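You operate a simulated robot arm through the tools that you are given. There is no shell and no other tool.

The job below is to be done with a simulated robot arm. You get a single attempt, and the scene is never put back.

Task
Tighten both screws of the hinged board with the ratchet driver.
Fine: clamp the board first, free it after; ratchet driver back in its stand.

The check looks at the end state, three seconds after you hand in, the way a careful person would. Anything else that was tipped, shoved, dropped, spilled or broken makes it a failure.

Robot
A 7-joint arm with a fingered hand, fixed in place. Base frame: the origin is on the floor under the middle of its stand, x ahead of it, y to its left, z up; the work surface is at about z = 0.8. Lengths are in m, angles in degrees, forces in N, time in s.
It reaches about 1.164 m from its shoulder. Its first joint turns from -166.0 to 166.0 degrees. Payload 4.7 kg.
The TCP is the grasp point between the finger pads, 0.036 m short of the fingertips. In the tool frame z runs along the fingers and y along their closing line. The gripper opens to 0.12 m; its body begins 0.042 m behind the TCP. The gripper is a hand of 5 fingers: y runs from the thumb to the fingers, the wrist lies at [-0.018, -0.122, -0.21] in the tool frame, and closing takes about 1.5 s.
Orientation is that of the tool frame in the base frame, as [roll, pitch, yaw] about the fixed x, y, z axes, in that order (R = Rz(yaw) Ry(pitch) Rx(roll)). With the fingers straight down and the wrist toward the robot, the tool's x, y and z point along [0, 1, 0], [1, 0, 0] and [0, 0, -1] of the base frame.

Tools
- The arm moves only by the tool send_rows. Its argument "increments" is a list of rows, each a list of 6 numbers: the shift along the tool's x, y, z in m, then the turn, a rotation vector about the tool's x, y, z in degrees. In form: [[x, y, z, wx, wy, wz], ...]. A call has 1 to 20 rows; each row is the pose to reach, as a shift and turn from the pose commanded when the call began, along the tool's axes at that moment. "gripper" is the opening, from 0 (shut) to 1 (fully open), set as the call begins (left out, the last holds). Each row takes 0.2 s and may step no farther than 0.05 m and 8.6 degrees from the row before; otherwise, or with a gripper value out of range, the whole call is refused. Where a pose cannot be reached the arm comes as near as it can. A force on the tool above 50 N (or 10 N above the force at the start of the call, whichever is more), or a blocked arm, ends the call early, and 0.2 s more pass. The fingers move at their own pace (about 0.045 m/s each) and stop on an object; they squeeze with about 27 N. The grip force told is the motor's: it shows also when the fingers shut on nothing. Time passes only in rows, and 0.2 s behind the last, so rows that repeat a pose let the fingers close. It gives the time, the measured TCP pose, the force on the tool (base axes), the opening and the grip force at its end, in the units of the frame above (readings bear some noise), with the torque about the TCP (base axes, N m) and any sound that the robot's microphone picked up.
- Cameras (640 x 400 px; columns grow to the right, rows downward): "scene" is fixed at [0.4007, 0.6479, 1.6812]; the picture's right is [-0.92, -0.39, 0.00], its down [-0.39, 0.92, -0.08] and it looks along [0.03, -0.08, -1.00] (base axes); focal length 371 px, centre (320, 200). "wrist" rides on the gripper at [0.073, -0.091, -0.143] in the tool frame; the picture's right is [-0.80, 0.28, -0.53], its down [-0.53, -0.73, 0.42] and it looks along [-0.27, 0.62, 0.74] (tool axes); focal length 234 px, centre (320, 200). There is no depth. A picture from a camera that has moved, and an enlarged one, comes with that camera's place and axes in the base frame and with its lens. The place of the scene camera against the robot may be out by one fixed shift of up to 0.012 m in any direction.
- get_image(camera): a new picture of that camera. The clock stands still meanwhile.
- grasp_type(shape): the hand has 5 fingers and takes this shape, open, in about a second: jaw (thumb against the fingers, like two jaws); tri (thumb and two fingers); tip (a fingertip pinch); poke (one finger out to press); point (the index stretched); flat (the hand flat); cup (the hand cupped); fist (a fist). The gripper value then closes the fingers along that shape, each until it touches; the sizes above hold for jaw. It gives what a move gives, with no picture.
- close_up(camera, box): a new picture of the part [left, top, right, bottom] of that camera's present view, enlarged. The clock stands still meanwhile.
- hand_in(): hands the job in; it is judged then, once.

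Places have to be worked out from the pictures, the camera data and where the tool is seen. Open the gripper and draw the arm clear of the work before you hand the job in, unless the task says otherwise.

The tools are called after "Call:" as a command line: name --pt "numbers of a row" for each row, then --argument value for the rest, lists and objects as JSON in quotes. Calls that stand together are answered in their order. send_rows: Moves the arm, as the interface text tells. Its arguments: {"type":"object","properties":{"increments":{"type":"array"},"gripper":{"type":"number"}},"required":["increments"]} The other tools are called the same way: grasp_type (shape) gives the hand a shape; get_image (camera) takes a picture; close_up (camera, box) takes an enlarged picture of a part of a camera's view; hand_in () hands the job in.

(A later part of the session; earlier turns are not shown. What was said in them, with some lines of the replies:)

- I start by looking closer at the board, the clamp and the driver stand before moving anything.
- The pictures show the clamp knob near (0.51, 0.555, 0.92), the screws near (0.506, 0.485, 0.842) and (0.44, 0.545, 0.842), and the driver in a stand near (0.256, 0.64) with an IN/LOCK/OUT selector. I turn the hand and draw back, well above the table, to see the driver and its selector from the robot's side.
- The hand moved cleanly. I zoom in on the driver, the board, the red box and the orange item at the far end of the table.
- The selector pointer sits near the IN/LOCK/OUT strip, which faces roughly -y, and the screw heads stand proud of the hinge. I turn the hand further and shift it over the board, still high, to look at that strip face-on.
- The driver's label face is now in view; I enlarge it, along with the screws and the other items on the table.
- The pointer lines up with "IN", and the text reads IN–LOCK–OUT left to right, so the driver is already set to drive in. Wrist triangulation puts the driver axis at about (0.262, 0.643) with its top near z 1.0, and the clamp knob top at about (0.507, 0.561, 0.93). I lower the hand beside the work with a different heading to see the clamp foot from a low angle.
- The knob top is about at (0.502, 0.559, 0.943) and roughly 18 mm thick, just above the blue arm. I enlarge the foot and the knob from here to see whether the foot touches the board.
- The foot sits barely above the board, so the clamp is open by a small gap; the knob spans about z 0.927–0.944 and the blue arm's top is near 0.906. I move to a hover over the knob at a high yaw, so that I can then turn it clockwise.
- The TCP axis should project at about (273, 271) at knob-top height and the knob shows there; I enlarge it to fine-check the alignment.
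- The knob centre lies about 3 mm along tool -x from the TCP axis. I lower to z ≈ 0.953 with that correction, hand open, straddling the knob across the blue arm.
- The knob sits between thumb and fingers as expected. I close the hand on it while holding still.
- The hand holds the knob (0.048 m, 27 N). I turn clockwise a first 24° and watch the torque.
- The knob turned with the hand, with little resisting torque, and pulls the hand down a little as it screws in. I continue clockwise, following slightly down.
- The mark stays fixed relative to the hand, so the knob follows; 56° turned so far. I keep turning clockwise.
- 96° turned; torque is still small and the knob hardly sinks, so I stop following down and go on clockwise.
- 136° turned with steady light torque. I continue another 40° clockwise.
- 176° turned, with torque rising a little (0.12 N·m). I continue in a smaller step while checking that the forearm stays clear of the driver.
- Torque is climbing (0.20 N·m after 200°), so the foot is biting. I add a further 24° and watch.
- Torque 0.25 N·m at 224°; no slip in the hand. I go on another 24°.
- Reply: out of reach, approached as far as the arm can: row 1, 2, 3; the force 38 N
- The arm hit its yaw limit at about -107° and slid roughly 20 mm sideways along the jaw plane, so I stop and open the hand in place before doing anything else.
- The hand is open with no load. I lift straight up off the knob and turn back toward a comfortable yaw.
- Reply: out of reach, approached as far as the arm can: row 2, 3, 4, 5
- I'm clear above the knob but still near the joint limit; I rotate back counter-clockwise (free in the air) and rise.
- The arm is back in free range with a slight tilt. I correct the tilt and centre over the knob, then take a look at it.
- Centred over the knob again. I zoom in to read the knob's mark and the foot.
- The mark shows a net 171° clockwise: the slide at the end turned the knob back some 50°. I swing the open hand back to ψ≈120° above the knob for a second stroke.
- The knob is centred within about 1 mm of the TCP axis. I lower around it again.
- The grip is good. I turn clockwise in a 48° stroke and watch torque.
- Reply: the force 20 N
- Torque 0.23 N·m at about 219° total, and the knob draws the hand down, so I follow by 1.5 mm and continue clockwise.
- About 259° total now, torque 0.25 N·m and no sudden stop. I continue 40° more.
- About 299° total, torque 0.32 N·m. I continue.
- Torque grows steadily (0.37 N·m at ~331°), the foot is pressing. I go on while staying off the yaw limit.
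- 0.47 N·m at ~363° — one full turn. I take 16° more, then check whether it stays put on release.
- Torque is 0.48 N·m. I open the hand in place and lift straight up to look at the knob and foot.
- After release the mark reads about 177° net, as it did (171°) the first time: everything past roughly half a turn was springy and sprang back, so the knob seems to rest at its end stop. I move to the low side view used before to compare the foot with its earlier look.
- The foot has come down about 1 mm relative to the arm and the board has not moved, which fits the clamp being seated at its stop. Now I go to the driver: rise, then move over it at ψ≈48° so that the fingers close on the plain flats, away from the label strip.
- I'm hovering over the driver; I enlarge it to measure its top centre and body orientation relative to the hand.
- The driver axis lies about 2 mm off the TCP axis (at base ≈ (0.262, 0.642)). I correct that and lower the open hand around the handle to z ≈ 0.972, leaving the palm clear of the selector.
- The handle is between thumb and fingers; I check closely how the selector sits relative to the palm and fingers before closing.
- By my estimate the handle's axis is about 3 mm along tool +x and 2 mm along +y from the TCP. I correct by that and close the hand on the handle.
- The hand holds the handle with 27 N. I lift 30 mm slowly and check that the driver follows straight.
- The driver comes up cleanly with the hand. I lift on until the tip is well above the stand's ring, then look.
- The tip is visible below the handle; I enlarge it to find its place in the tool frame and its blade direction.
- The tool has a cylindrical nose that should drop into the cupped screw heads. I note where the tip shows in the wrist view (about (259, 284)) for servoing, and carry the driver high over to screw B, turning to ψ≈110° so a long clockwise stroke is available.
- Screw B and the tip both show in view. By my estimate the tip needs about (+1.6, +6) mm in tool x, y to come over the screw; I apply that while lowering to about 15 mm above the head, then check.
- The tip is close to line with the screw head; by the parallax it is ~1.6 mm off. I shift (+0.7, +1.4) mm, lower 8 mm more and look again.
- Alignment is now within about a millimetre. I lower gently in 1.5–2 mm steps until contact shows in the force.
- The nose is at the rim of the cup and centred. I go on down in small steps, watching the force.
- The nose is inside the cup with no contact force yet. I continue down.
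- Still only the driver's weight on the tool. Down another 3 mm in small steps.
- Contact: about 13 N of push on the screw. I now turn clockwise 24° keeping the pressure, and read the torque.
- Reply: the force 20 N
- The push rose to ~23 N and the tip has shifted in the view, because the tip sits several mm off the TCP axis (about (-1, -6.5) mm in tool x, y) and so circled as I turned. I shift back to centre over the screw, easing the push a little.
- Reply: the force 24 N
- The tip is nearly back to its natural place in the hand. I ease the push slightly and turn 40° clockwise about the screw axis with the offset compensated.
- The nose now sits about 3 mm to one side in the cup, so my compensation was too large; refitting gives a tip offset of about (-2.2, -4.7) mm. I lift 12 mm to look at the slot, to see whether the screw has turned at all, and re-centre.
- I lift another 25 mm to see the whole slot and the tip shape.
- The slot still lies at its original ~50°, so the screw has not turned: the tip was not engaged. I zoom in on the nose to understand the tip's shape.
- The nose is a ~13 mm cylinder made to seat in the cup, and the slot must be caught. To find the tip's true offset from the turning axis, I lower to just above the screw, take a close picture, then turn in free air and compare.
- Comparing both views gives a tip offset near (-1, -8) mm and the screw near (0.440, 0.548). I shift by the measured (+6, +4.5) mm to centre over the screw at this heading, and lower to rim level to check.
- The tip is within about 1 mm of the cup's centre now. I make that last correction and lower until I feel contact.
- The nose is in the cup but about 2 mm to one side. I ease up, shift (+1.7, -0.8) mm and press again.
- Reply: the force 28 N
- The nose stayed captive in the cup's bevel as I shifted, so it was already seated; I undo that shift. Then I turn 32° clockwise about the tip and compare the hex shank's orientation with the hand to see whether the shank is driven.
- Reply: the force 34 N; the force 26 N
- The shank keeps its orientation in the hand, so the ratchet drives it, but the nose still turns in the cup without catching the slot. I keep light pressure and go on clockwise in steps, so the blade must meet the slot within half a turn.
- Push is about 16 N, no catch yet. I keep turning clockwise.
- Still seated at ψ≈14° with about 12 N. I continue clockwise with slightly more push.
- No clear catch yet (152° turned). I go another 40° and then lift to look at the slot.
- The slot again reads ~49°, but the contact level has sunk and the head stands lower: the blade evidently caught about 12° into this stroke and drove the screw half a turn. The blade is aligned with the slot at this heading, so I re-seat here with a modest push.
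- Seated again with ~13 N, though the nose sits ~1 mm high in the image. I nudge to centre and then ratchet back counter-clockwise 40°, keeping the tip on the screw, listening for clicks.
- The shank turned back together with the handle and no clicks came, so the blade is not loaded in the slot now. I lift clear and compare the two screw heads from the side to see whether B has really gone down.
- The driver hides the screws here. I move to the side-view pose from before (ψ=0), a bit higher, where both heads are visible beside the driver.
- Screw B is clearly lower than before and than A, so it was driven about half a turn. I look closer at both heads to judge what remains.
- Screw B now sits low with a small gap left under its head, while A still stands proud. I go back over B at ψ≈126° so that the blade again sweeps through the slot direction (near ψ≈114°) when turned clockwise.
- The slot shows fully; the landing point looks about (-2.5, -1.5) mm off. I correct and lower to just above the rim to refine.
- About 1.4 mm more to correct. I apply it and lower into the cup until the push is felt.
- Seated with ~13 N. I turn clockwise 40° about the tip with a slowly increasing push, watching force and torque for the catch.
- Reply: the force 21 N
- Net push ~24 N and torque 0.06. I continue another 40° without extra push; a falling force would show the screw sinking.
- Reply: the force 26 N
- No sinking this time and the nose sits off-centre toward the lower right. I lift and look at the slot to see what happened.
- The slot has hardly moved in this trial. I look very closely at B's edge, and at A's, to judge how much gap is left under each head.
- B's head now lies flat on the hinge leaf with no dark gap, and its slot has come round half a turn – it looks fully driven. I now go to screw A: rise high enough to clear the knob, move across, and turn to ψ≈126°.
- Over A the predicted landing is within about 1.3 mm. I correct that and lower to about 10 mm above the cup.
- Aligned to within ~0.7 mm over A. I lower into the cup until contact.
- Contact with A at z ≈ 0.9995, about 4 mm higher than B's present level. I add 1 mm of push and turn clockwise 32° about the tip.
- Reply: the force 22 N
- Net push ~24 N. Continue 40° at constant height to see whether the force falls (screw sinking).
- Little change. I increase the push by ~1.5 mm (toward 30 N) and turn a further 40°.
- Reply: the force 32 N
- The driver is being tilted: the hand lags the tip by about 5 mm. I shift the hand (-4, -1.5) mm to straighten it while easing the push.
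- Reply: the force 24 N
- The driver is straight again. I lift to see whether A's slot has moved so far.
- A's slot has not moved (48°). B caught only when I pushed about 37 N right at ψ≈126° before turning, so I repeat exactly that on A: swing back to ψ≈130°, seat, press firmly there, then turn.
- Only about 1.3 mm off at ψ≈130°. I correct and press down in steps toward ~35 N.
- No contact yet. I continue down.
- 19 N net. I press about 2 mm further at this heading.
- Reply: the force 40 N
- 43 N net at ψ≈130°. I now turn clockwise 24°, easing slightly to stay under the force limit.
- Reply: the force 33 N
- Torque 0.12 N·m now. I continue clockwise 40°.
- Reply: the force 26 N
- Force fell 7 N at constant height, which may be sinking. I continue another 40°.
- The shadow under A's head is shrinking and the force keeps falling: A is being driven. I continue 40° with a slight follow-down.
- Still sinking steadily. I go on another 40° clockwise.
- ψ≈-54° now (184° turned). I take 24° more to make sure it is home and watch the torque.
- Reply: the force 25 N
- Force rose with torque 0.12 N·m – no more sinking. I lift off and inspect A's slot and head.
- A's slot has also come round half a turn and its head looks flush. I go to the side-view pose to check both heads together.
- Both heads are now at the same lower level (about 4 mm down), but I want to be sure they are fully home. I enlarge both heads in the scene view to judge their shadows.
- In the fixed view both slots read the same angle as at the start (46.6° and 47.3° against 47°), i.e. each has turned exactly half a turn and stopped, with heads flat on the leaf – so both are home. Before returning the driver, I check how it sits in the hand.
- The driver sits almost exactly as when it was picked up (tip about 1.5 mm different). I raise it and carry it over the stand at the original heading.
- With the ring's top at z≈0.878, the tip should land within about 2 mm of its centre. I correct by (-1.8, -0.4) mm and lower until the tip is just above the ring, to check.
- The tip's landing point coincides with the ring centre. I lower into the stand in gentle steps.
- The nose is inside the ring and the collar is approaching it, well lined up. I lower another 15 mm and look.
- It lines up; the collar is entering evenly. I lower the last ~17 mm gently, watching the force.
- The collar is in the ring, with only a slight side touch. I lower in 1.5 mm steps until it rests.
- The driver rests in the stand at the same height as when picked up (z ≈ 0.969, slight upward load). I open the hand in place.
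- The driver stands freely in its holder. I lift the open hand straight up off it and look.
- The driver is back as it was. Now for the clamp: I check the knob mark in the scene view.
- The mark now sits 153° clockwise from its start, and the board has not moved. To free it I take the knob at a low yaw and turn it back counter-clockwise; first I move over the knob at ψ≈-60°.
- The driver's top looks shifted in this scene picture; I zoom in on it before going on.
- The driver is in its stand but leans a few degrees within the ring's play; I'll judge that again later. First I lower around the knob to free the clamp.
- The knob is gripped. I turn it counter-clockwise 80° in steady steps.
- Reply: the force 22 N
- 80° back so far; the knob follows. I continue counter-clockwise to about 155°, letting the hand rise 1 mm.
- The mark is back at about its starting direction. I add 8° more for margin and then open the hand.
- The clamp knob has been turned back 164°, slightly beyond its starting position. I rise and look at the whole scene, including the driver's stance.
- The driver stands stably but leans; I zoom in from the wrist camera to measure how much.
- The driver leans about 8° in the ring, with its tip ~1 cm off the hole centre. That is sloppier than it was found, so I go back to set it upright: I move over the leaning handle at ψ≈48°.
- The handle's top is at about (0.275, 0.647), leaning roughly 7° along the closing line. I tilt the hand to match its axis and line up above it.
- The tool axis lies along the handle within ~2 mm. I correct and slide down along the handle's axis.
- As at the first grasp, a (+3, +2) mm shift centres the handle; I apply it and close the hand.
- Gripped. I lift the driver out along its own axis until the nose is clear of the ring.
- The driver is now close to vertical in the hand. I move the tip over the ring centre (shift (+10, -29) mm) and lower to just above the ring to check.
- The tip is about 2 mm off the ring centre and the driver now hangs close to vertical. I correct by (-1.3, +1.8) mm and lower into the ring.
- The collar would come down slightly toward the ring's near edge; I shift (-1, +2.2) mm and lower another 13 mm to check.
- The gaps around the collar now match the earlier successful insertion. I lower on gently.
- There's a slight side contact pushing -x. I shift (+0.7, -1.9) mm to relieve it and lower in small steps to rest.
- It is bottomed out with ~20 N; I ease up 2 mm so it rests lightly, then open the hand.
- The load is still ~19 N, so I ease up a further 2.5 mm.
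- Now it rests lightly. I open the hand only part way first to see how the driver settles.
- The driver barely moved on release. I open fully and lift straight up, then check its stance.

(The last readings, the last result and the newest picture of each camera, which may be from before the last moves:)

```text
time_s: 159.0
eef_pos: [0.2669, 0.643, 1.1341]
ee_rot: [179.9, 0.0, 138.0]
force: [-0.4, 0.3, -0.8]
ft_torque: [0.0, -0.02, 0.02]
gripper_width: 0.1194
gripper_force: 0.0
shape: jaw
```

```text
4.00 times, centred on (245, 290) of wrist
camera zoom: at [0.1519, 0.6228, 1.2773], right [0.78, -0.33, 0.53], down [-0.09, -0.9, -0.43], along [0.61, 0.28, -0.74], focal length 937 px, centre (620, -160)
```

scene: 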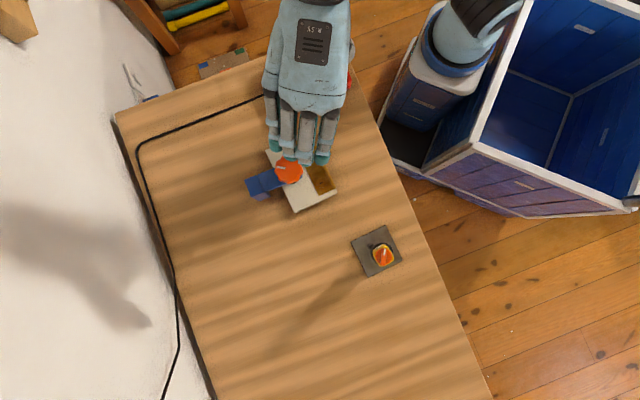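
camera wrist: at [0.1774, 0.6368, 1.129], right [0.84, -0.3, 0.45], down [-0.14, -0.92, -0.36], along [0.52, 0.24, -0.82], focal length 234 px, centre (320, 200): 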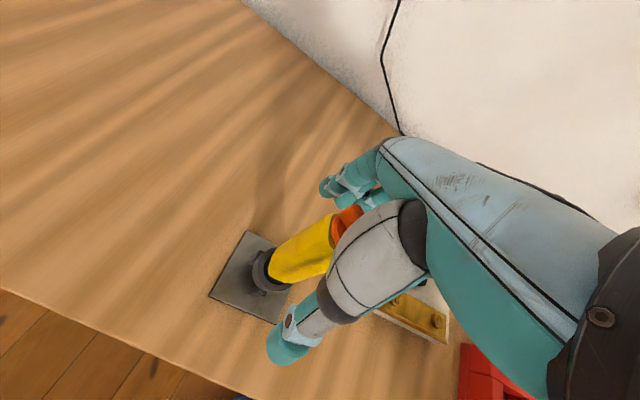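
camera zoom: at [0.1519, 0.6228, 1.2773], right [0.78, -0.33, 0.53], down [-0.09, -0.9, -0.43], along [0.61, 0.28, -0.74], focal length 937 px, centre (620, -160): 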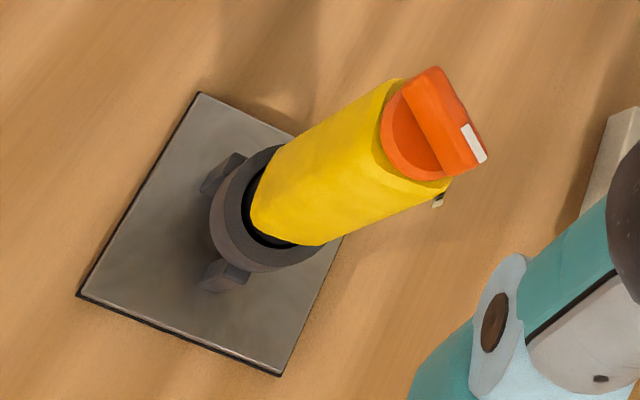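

I move aside to see the driver in the scene view.

Call:
send_rows --pt "-0.04 0.0 -0.02 0 0 0" --pt "-0.08 0.0 -0.04 0 0 0" --pt "-0.12 0.0 -0.06 0 0 0" --pt "-0.16 0.0 -0.06 0 0 0" --pt "-0.2 0.0 -0.06 0 0 0"

Call:
get_image --camera "scene"

Call:
close_up --camera "scene" --box '[330, 210, 430, 290]'

Call:
get_image --camera "wrist"

```text
time_s: 160.2
eef_pos: [0.4131, 0.5098, 1.1957]
ee_rot: [179.9, 0.0, 138.0]
force: [0.2, 0.8, -0.2]
ft_torque: [-0.02, 0.01, 0.0]
gripper_width: 0.1194
gripper_force: 0.0
shape: jaw
```

```text
taken
```

scene: 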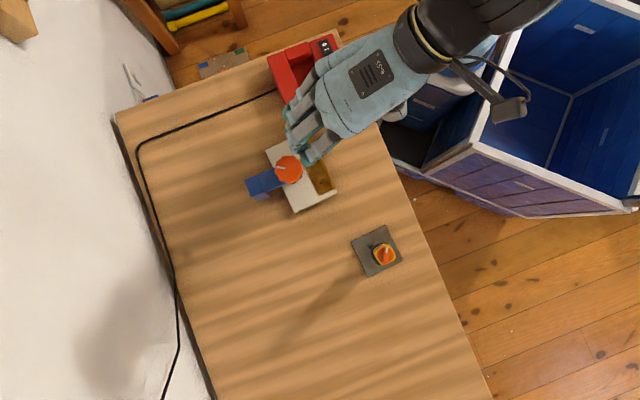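

```text
5.00 times, centred on (380, 250) of scene
camera zoom: at [0.4007, 0.6479, 1.6812], right [-0.92, -0.39, 0.0], down [-0.39, 0.92, -0.08], along [0.03, -0.08, -1.0], focal length 1857 px, centre (20, -50)
```

zoom: 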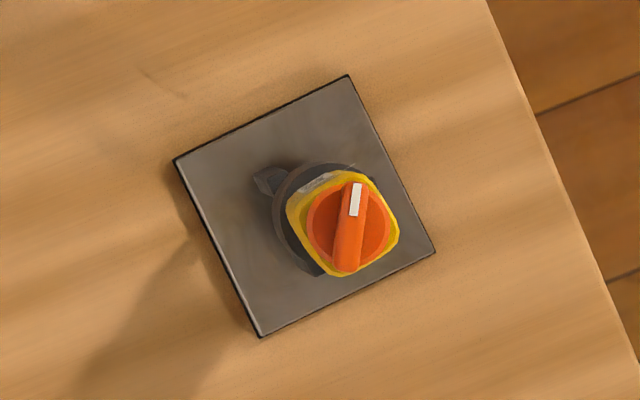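

```text
taken
camera wrist: at [0.2973, 0.4903, 1.3388], right [0.78, -0.33, 0.53], down [-0.09, -0.9, -0.43], along [0.61, 0.28, -0.74], focal length 234 px, centre (320, 200)
```

wrist: 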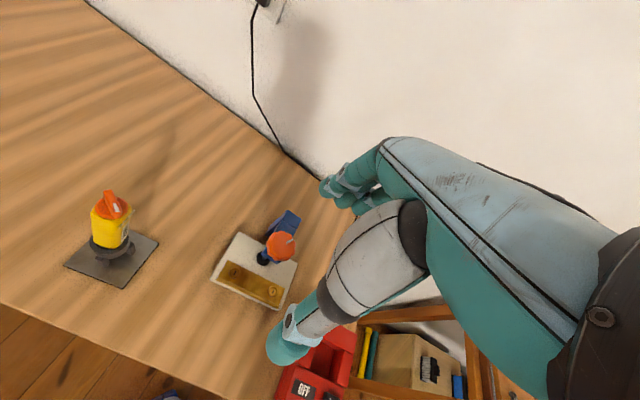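

The driver sits in its ring with a small residual lean. I zoom in from the side to judge how it is seated.

Call:
close_up --camera "wrist" --box '[55, 175, 175, 295]'

Call:
close_up --camera "wrist" --box '[200, 200, 310, 315]'

```text
3.33 times, centred on (115, 235) of wrist
camera zoom: at [0.2973, 0.4903, 1.3388], right [0.78, -0.33, 0.53], down [-0.09, -0.9, -0.43], along [0.61, 0.28, -0.74], focal length 781 px, centre (1003, 83)
```

zoom: 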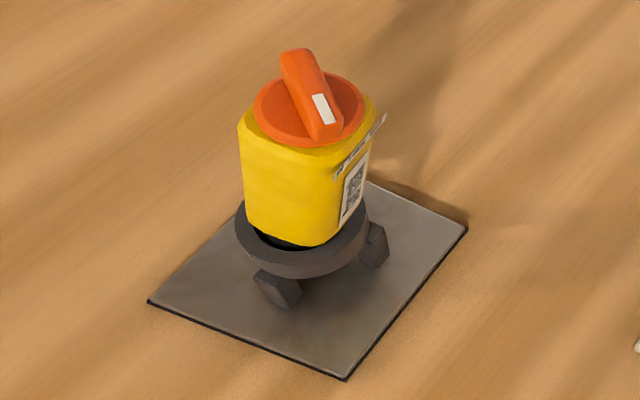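

```text
3.48 times, centred on (255, 258) of wrist
camera zoom: at [0.2973, 0.4903, 1.3388], right [0.78, -0.33, 0.53], down [-0.09, -0.9, -0.43], along [0.61, 0.28, -0.74], focal length 814 px, centre (546, 0)
```

zoom: 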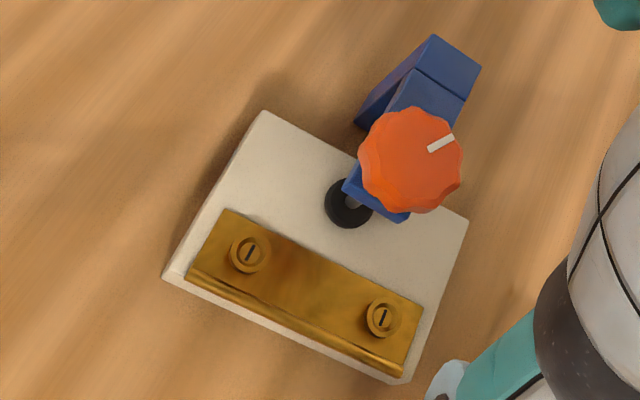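

The clamp is open and the driver seated. I'd like a lower-angle look at the screw heads with the empty hand to be sure no gap is left; I move to the robot side of the table at moderate height.

Call:
send_rows --pt "0.0227 -0.0224 0.028 0 0 6.86" --pt "0.0454 -0.0447 0.056 0 0 13.71" --pt "0.0681 -0.0671 0.084 0 0 20.57" --pt "0.0909 -0.0895 0.112 0 0 27.43" --pt "0.1136 -0.1119 0.14 0 0 34.29" --pt "0.1363 -0.1342 0.168 0 0 41.14" --pt "0.159 -0.1566 0.196 0 0 48" --pt "0.159 -0.1566 0.196 0 0 48"

Call:
get_image --camera "wrist"

Call:
get_image --camera "scene"

```text
time_s: 162.0
eef_pos: [0.1879, 0.4997, 0.9979]
ee_rot: [180.0, -0.1, 89.9]
force: [-1.1, 0.5, -0.1]
ft_torque: [-0.02, -0.01, 0.02]
gripper_width: 0.1196
gripper_force: 0.0
shape: jaw
```

```text
taken
camera wrist: at [0.097, 0.5719, 1.142], right [0.28, -0.81, 0.52], down [-0.73, -0.53, -0.43], along [0.62, -0.27, -0.74], focal length 234 px, centre (320, 200)
```

wrist: 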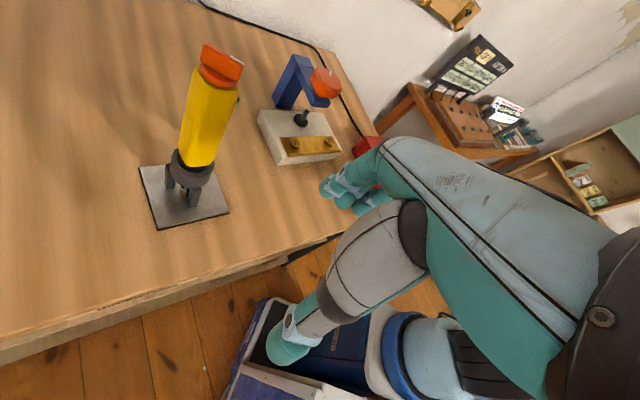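

```text
taken
```

scene: 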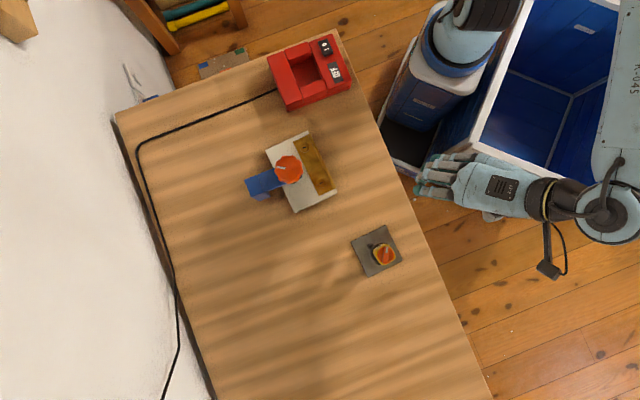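

A good low view of the driver and the board. I zoom in on the screws, the clamp foot, and the driver's stance.

Call:
close_up --camera "wrist" --box '[275, 125, 345, 170]'

Call:
close_up --camera "wrist" --box '[280, 95, 320, 130]'

Call:
close_up --camera "wrist" --box '[130, 35, 260, 235]'

Call:
close_up --camera "wrist" --box '[283, 133, 305, 155]'

Call:
close_up --camera "wrist" --box '[305, 130, 327, 152]'

```text
8.89 times, centred on (310, 148) of wrist
camera zoom: at [0.097, 0.5719, 1.142], right [0.28, -0.81, 0.52], down [-0.73, -0.53, -0.43], along [0.62, -0.27, -0.74], focal length 2082 px, centre (409, 667)
```

zoom: 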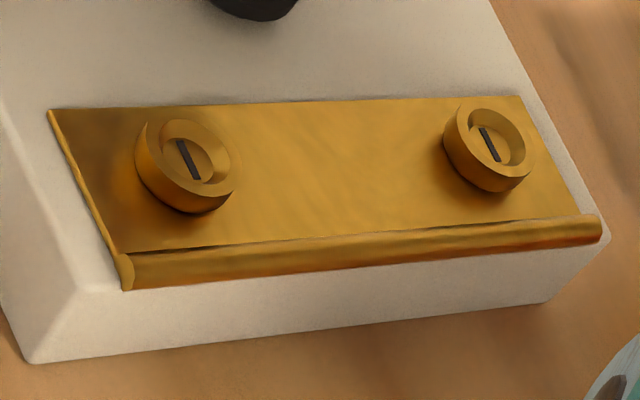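

```text
11.43 times, centred on (300, 112) of wrist
camera zoom: at [0.097, 0.5719, 1.142], right [0.28, -0.81, 0.52], down [-0.73, -0.53, -0.43], along [0.62, -0.27, -0.74], focal length 2676 px, centre (549, 1200)
```

zoom: 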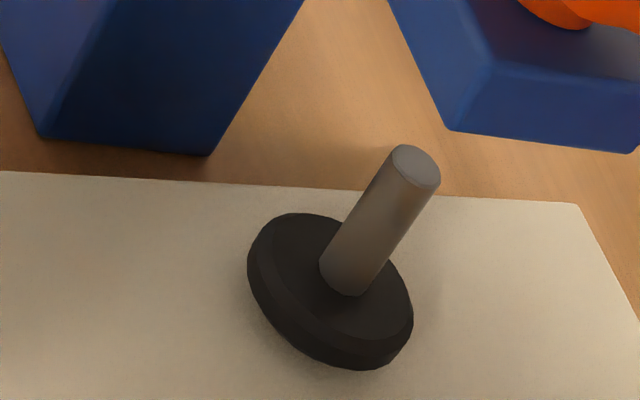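

```text
2.00 times, centred on (195, 135) of wrist
camera zoom: at [0.097, 0.5719, 1.142], right [0.28, -0.81, 0.52], down [-0.73, -0.53, -0.43], along [0.62, -0.27, -0.74], focal length 468 px, centre (570, 330)
```

zoom: 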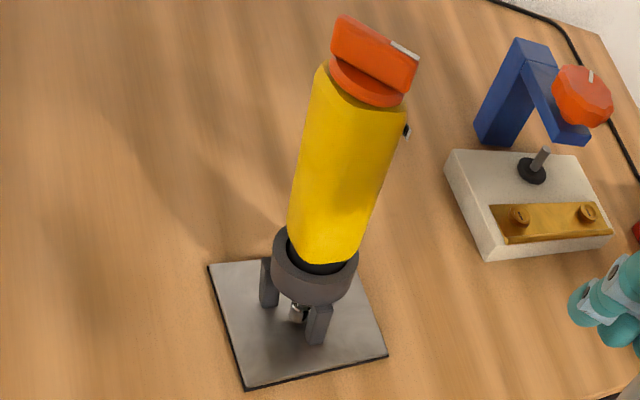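

```text
16.00 times, centred on (294, 144) of wrist
camera zoom: at [0.097, 0.5719, 1.142], right [0.28, -0.81, 0.52], down [-0.73, -0.53, -0.43], along [0.62, -0.27, -0.74], focal length 3747 px, centre (736, 1096)
```

zoom: 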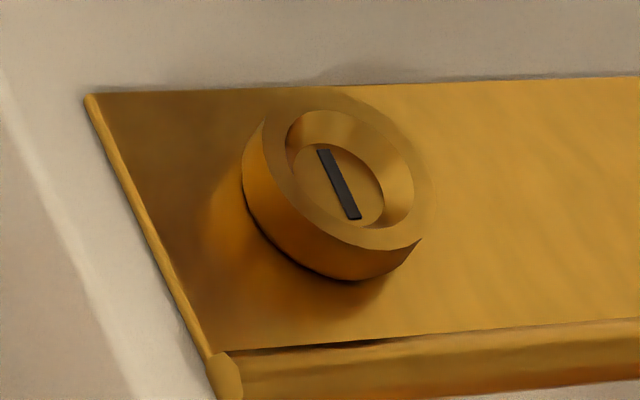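

```text
16.00 times, centred on (316, 141) of wrist
camera zoom: at [0.097, 0.5719, 1.142], right [0.28, -0.81, 0.52], down [-0.73, -0.53, -0.43], along [0.62, -0.27, -0.74], focal length 3747 px, centre (384, 1144)
```

zoom: 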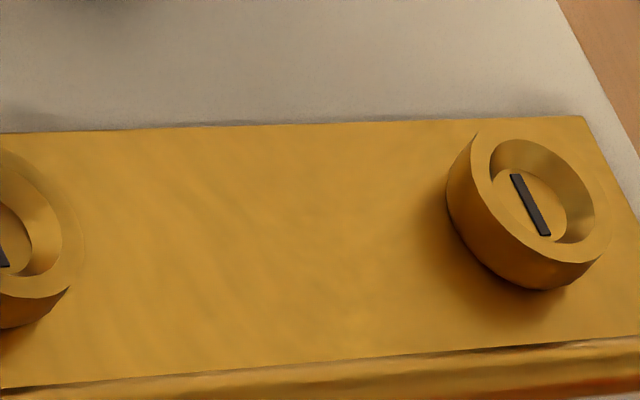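

Both heads sit flat on the leaf with only a thin contact line, so the screws are home. To compare the driver with its original stance, I move back to the very pose of my first survey picture and take the same zooms.

Call:
send_rows --pt "-0.0099 0.0113 -0.025 0 0 -5.6" --pt "-0.0198 0.0226 -0.051 0 0 -11.25" --pt "-0.0296 0.0339 -0.076 0 0 -16.9" --pt "-0.0395 0.0452 -0.102 0 0 -22.5" --pt "-0.0494 0.0564 -0.127 0 0 -28.1" --pt "-0.0593 0.0677 -0.152 0 0 -33.75" --pt "-0.0692 0.079 -0.178 0 0 -39.4" --pt "-0.079 0.0903 -0.203 0 0 -45.1" --pt "-0.079 0.0903 -0.203 0 0 -45.1"

Call:
close_up --camera "wrist" --box '[140, 125, 230, 235]'

Call:
close_up --camera "wrist" --box '[245, 165, 345, 265]'

```text
time_s: 164.0
eef_pos: [0.2808, 0.4179, 1.2043]
ee_rot: [179.9, 0.0, 135.2]
force: [-0.2, -0.2, 0.1]
ft_torque: [-0.03, -0.02, 0.02]
gripper_width: 0.1197
gripper_force: 0.0
shape: jaw
```

```text
3.64 times, centred on (185, 180) of wrist
camera zoom: at [0.1653, 0.4049, 1.3471], right [0.77, -0.37, 0.53], down [-0.14, -0.89, -0.43], along [0.63, 0.25, -0.74], focal length 852 px, centre (811, 273)
```

zoom: 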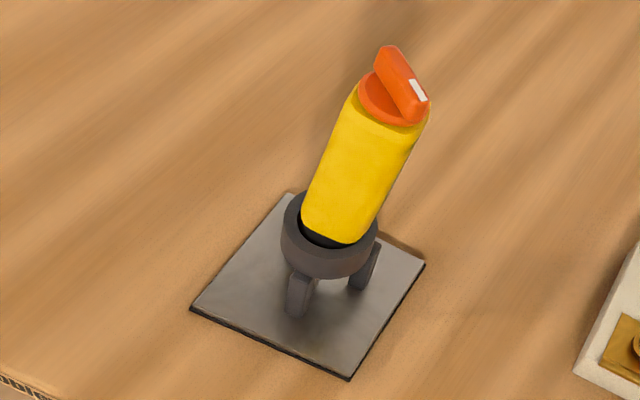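

```text
4.00 times, centred on (295, 215) of wrist
camera zoom: at [0.1653, 0.4049, 1.3471], right [0.77, -0.37, 0.53], down [-0.14, -0.89, -0.43], along [0.63, 0.25, -0.74], focal length 937 px, centre (420, 140)
```

zoom: 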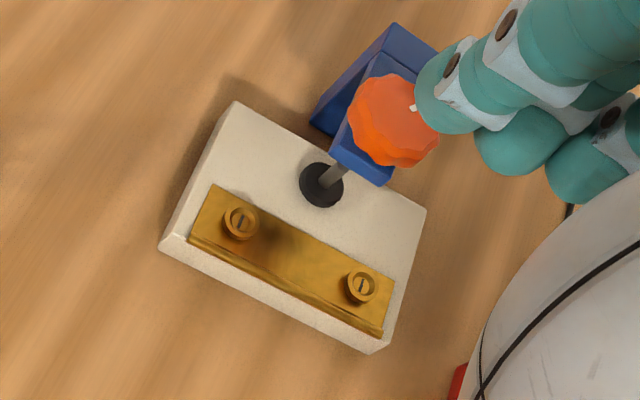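

Relative to its first picture the driver's top has moved ~15 mm, i.e. it leans about 7°. I compare the other survey view too, to see the nose below the ring and the seating depth.

Call:
send_rows --pt "-0.006 0.025 0 0 0 -7.5" --pt "-0.012 0.05 0 0 0 -15" --pt "-0.019 0.075 0 0 0 -22.5" --pt "-0.025 0.1 0 0 0 -30" --pt "-0.031 0.125 0 0 0 -37.5" --pt "-0.037 0.149 0 0 0 -45" --pt "-0.037 0.149 0 0 0 -45"

Call:
close_up --camera "wrist" --box '[155, 135, 235, 235]'

Call:
close_up --camera "wrist" --box '[170, 180, 220, 230]'

```text
time_s: 165.6
eef_pos: [0.4117, 0.5005, 1.2026]
ee_rot: [179.9, 0.1, -179.9]
force: [-0.3, 0.0, -0.3]
ft_torque: [0.01, 0.02, 0.0]
gripper_width: 0.1198
gripper_force: 0.1
shape: jaw
```

```text
4.00 times, centred on (195, 185) of wrist
camera zoom: at [0.339, 0.4087, 1.3454], right [0.8, 0.28, 0.53], down [0.53, -0.73, -0.43], along [0.27, 0.62, -0.74], focal length 937 px, centre (820, 260)
```

zoom: 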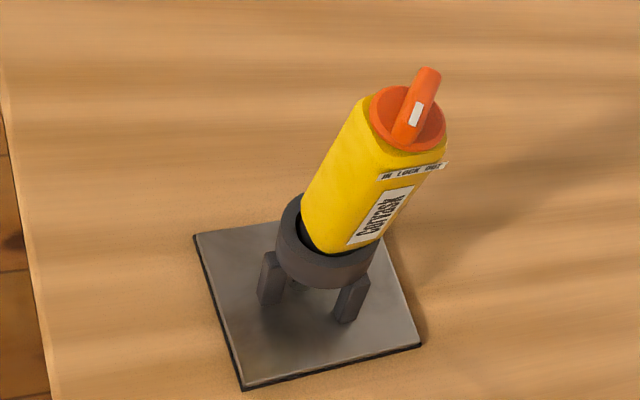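

```text
8.00 times, centred on (195, 205) of wrist
camera zoom: at [0.339, 0.4087, 1.3454], right [0.8, 0.28, 0.53], down [0.53, -0.73, -0.43], along [0.27, 0.62, -0.74], focal length 1873 px, centre (1320, 160)
```

zoom: 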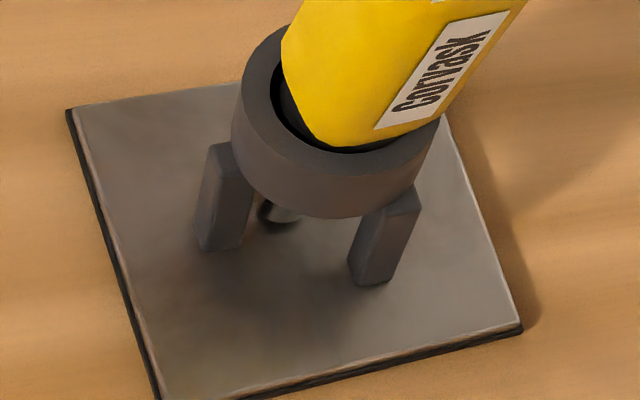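

The driver is fully in its ring, upright apart from the lean its loose ring allows, and stable. I check the clamp and screws once more from this view.

Call:
close_up --camera "wrist" --box '[210, 235, 340, 355]'

Call:
close_up --camera "scene" --box '[330, 210, 430, 290]'

Call:
get_image --camera "scene"

```text
3.33 times, centred on (275, 295) of wrist
camera zoom: at [0.339, 0.4087, 1.3454], right [0.8, 0.28, 0.53], down [0.53, -0.73, -0.43], along [0.27, 0.62, -0.74], focal length 781 px, centre (470, -117)
```

zoom: 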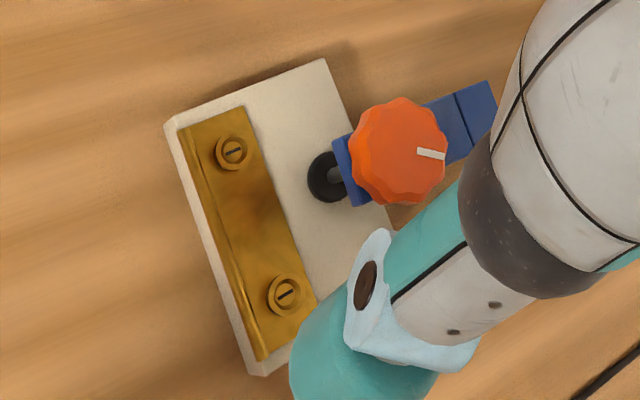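

```text
5.00 times, centred on (380, 250) of scene
camera zoom: at [0.4007, 0.6479, 1.6812], right [-0.92, -0.39, 0.0], down [-0.39, 0.92, -0.08], along [0.03, -0.08, -1.0], focal length 1857 px, centre (20, -50)
```

zoom: 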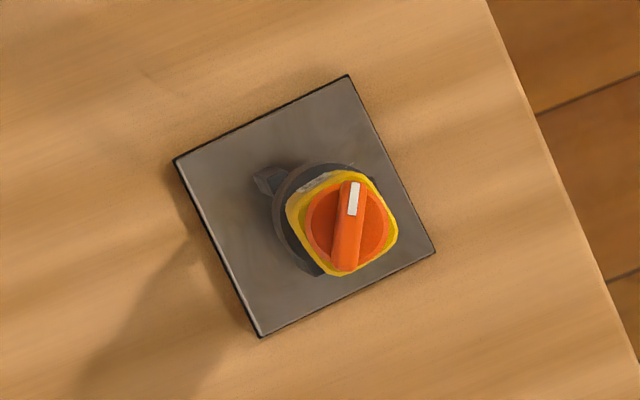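

```text
taken
```

scene: 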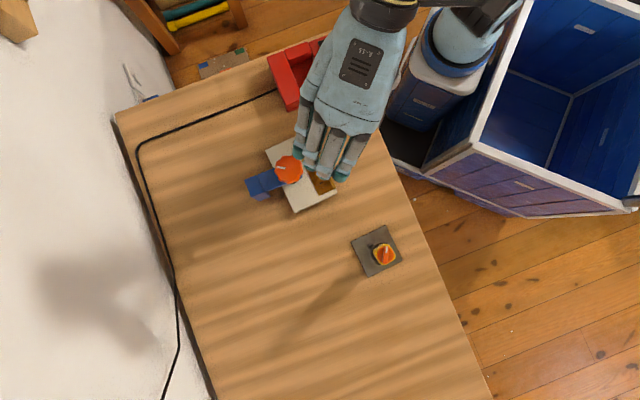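

Everything else is where it was: stand and board unmoved, clamp open, both screws down, selector unchanged. I draw the open hand back off the table toward the robot.

Call:
send_rows --pt "0.0267 -0.025 -0.02 0 0 7.5" --pt "0.0533 -0.05 -0.04 0 0 15" --pt "0.08 -0.075 -0.06 0 0 22.5" --pt "0.1067 -0.1 -0.08 0 0 30" --pt "0.1333 -0.125 -0.1 0 0 37.5" --pt "0.16 -0.15 -0.1 0 0 45" --pt "0.16 -0.15 -0.1 0 0 45"

Call:
get_image --camera "scene"

Call:
close_up --camera "scene" --box '[230, 110, 360, 220]'

```text
time_s: 167.2
eef_pos: [0.2512, 0.3502, 1.3032]
ee_rot: [179.8, 0.0, 135.0]
force: [0.5, 0.0, 0.6]
ft_torque: [0.0, 0.0, -0.02]
gripper_width: 0.1196
gripper_force: 0.1
shape: jaw
```

```text
taken
```

scene: 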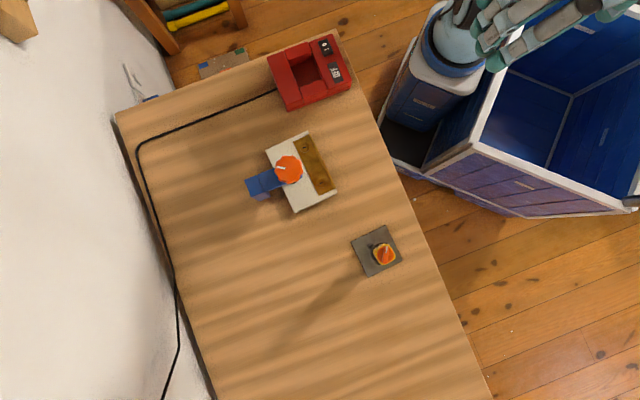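

```text
3.64 times, centred on (295, 165) of scene
camera zoom: at [0.4007, 0.6479, 1.6812], right [-0.92, -0.39, 0.0], down [-0.39, 0.92, -0.08], along [0.03, -0.08, -1.0], focal length 1350 px, centre (411, 327)
```

zoom: 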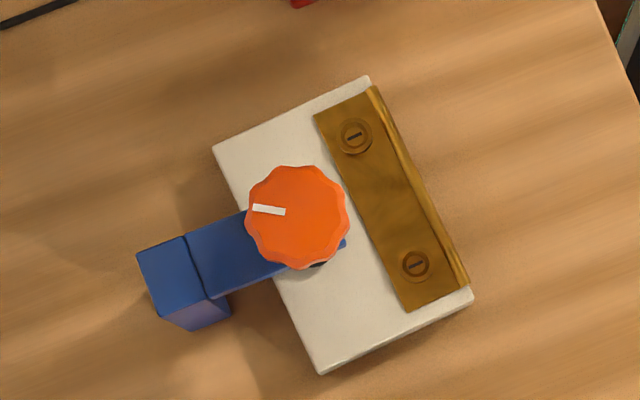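

The end state: both screws driven flush, clamp open, board and stand in place, driver in its stand with the selector untouched, hand open and clear. I hand the job in.

Call:
hand_in

```text
The job is handed in.
```

I've handed the job in: both screws are driven home, the board is unclamped, and the ratchet driver is back in its stand. I don't have the result of the check.

- **Screws:** each turned exactly half a turn and then stopped. Both heads went down about 4 mm and now lie flat on the hinge leaf. I never measured a high tightening torque; the most I saw was about 0.12 N·m, on the second screw. That they are tight is my judgement from the heads sitting flush and the screws going no further.
- **Clamp:** I turned the knob until the foot pressed on the board, but the knob springs back from about half a turn when let go. It held at about 155–175° while I worked, and the board did not move. I then turned it back slightly past where it started, so the board is free.
- **Driver:** it sits fully in the stand's ring, with its selector still on IN. It leans about 6–7° within the loose ring, where it stood almost upright before. I set it down a second time to straighten it, and it settled into nearly the same lean.

The board, the driver stand and the red box look unmoved in the last pictures. The hand is open and drawn back off the table.
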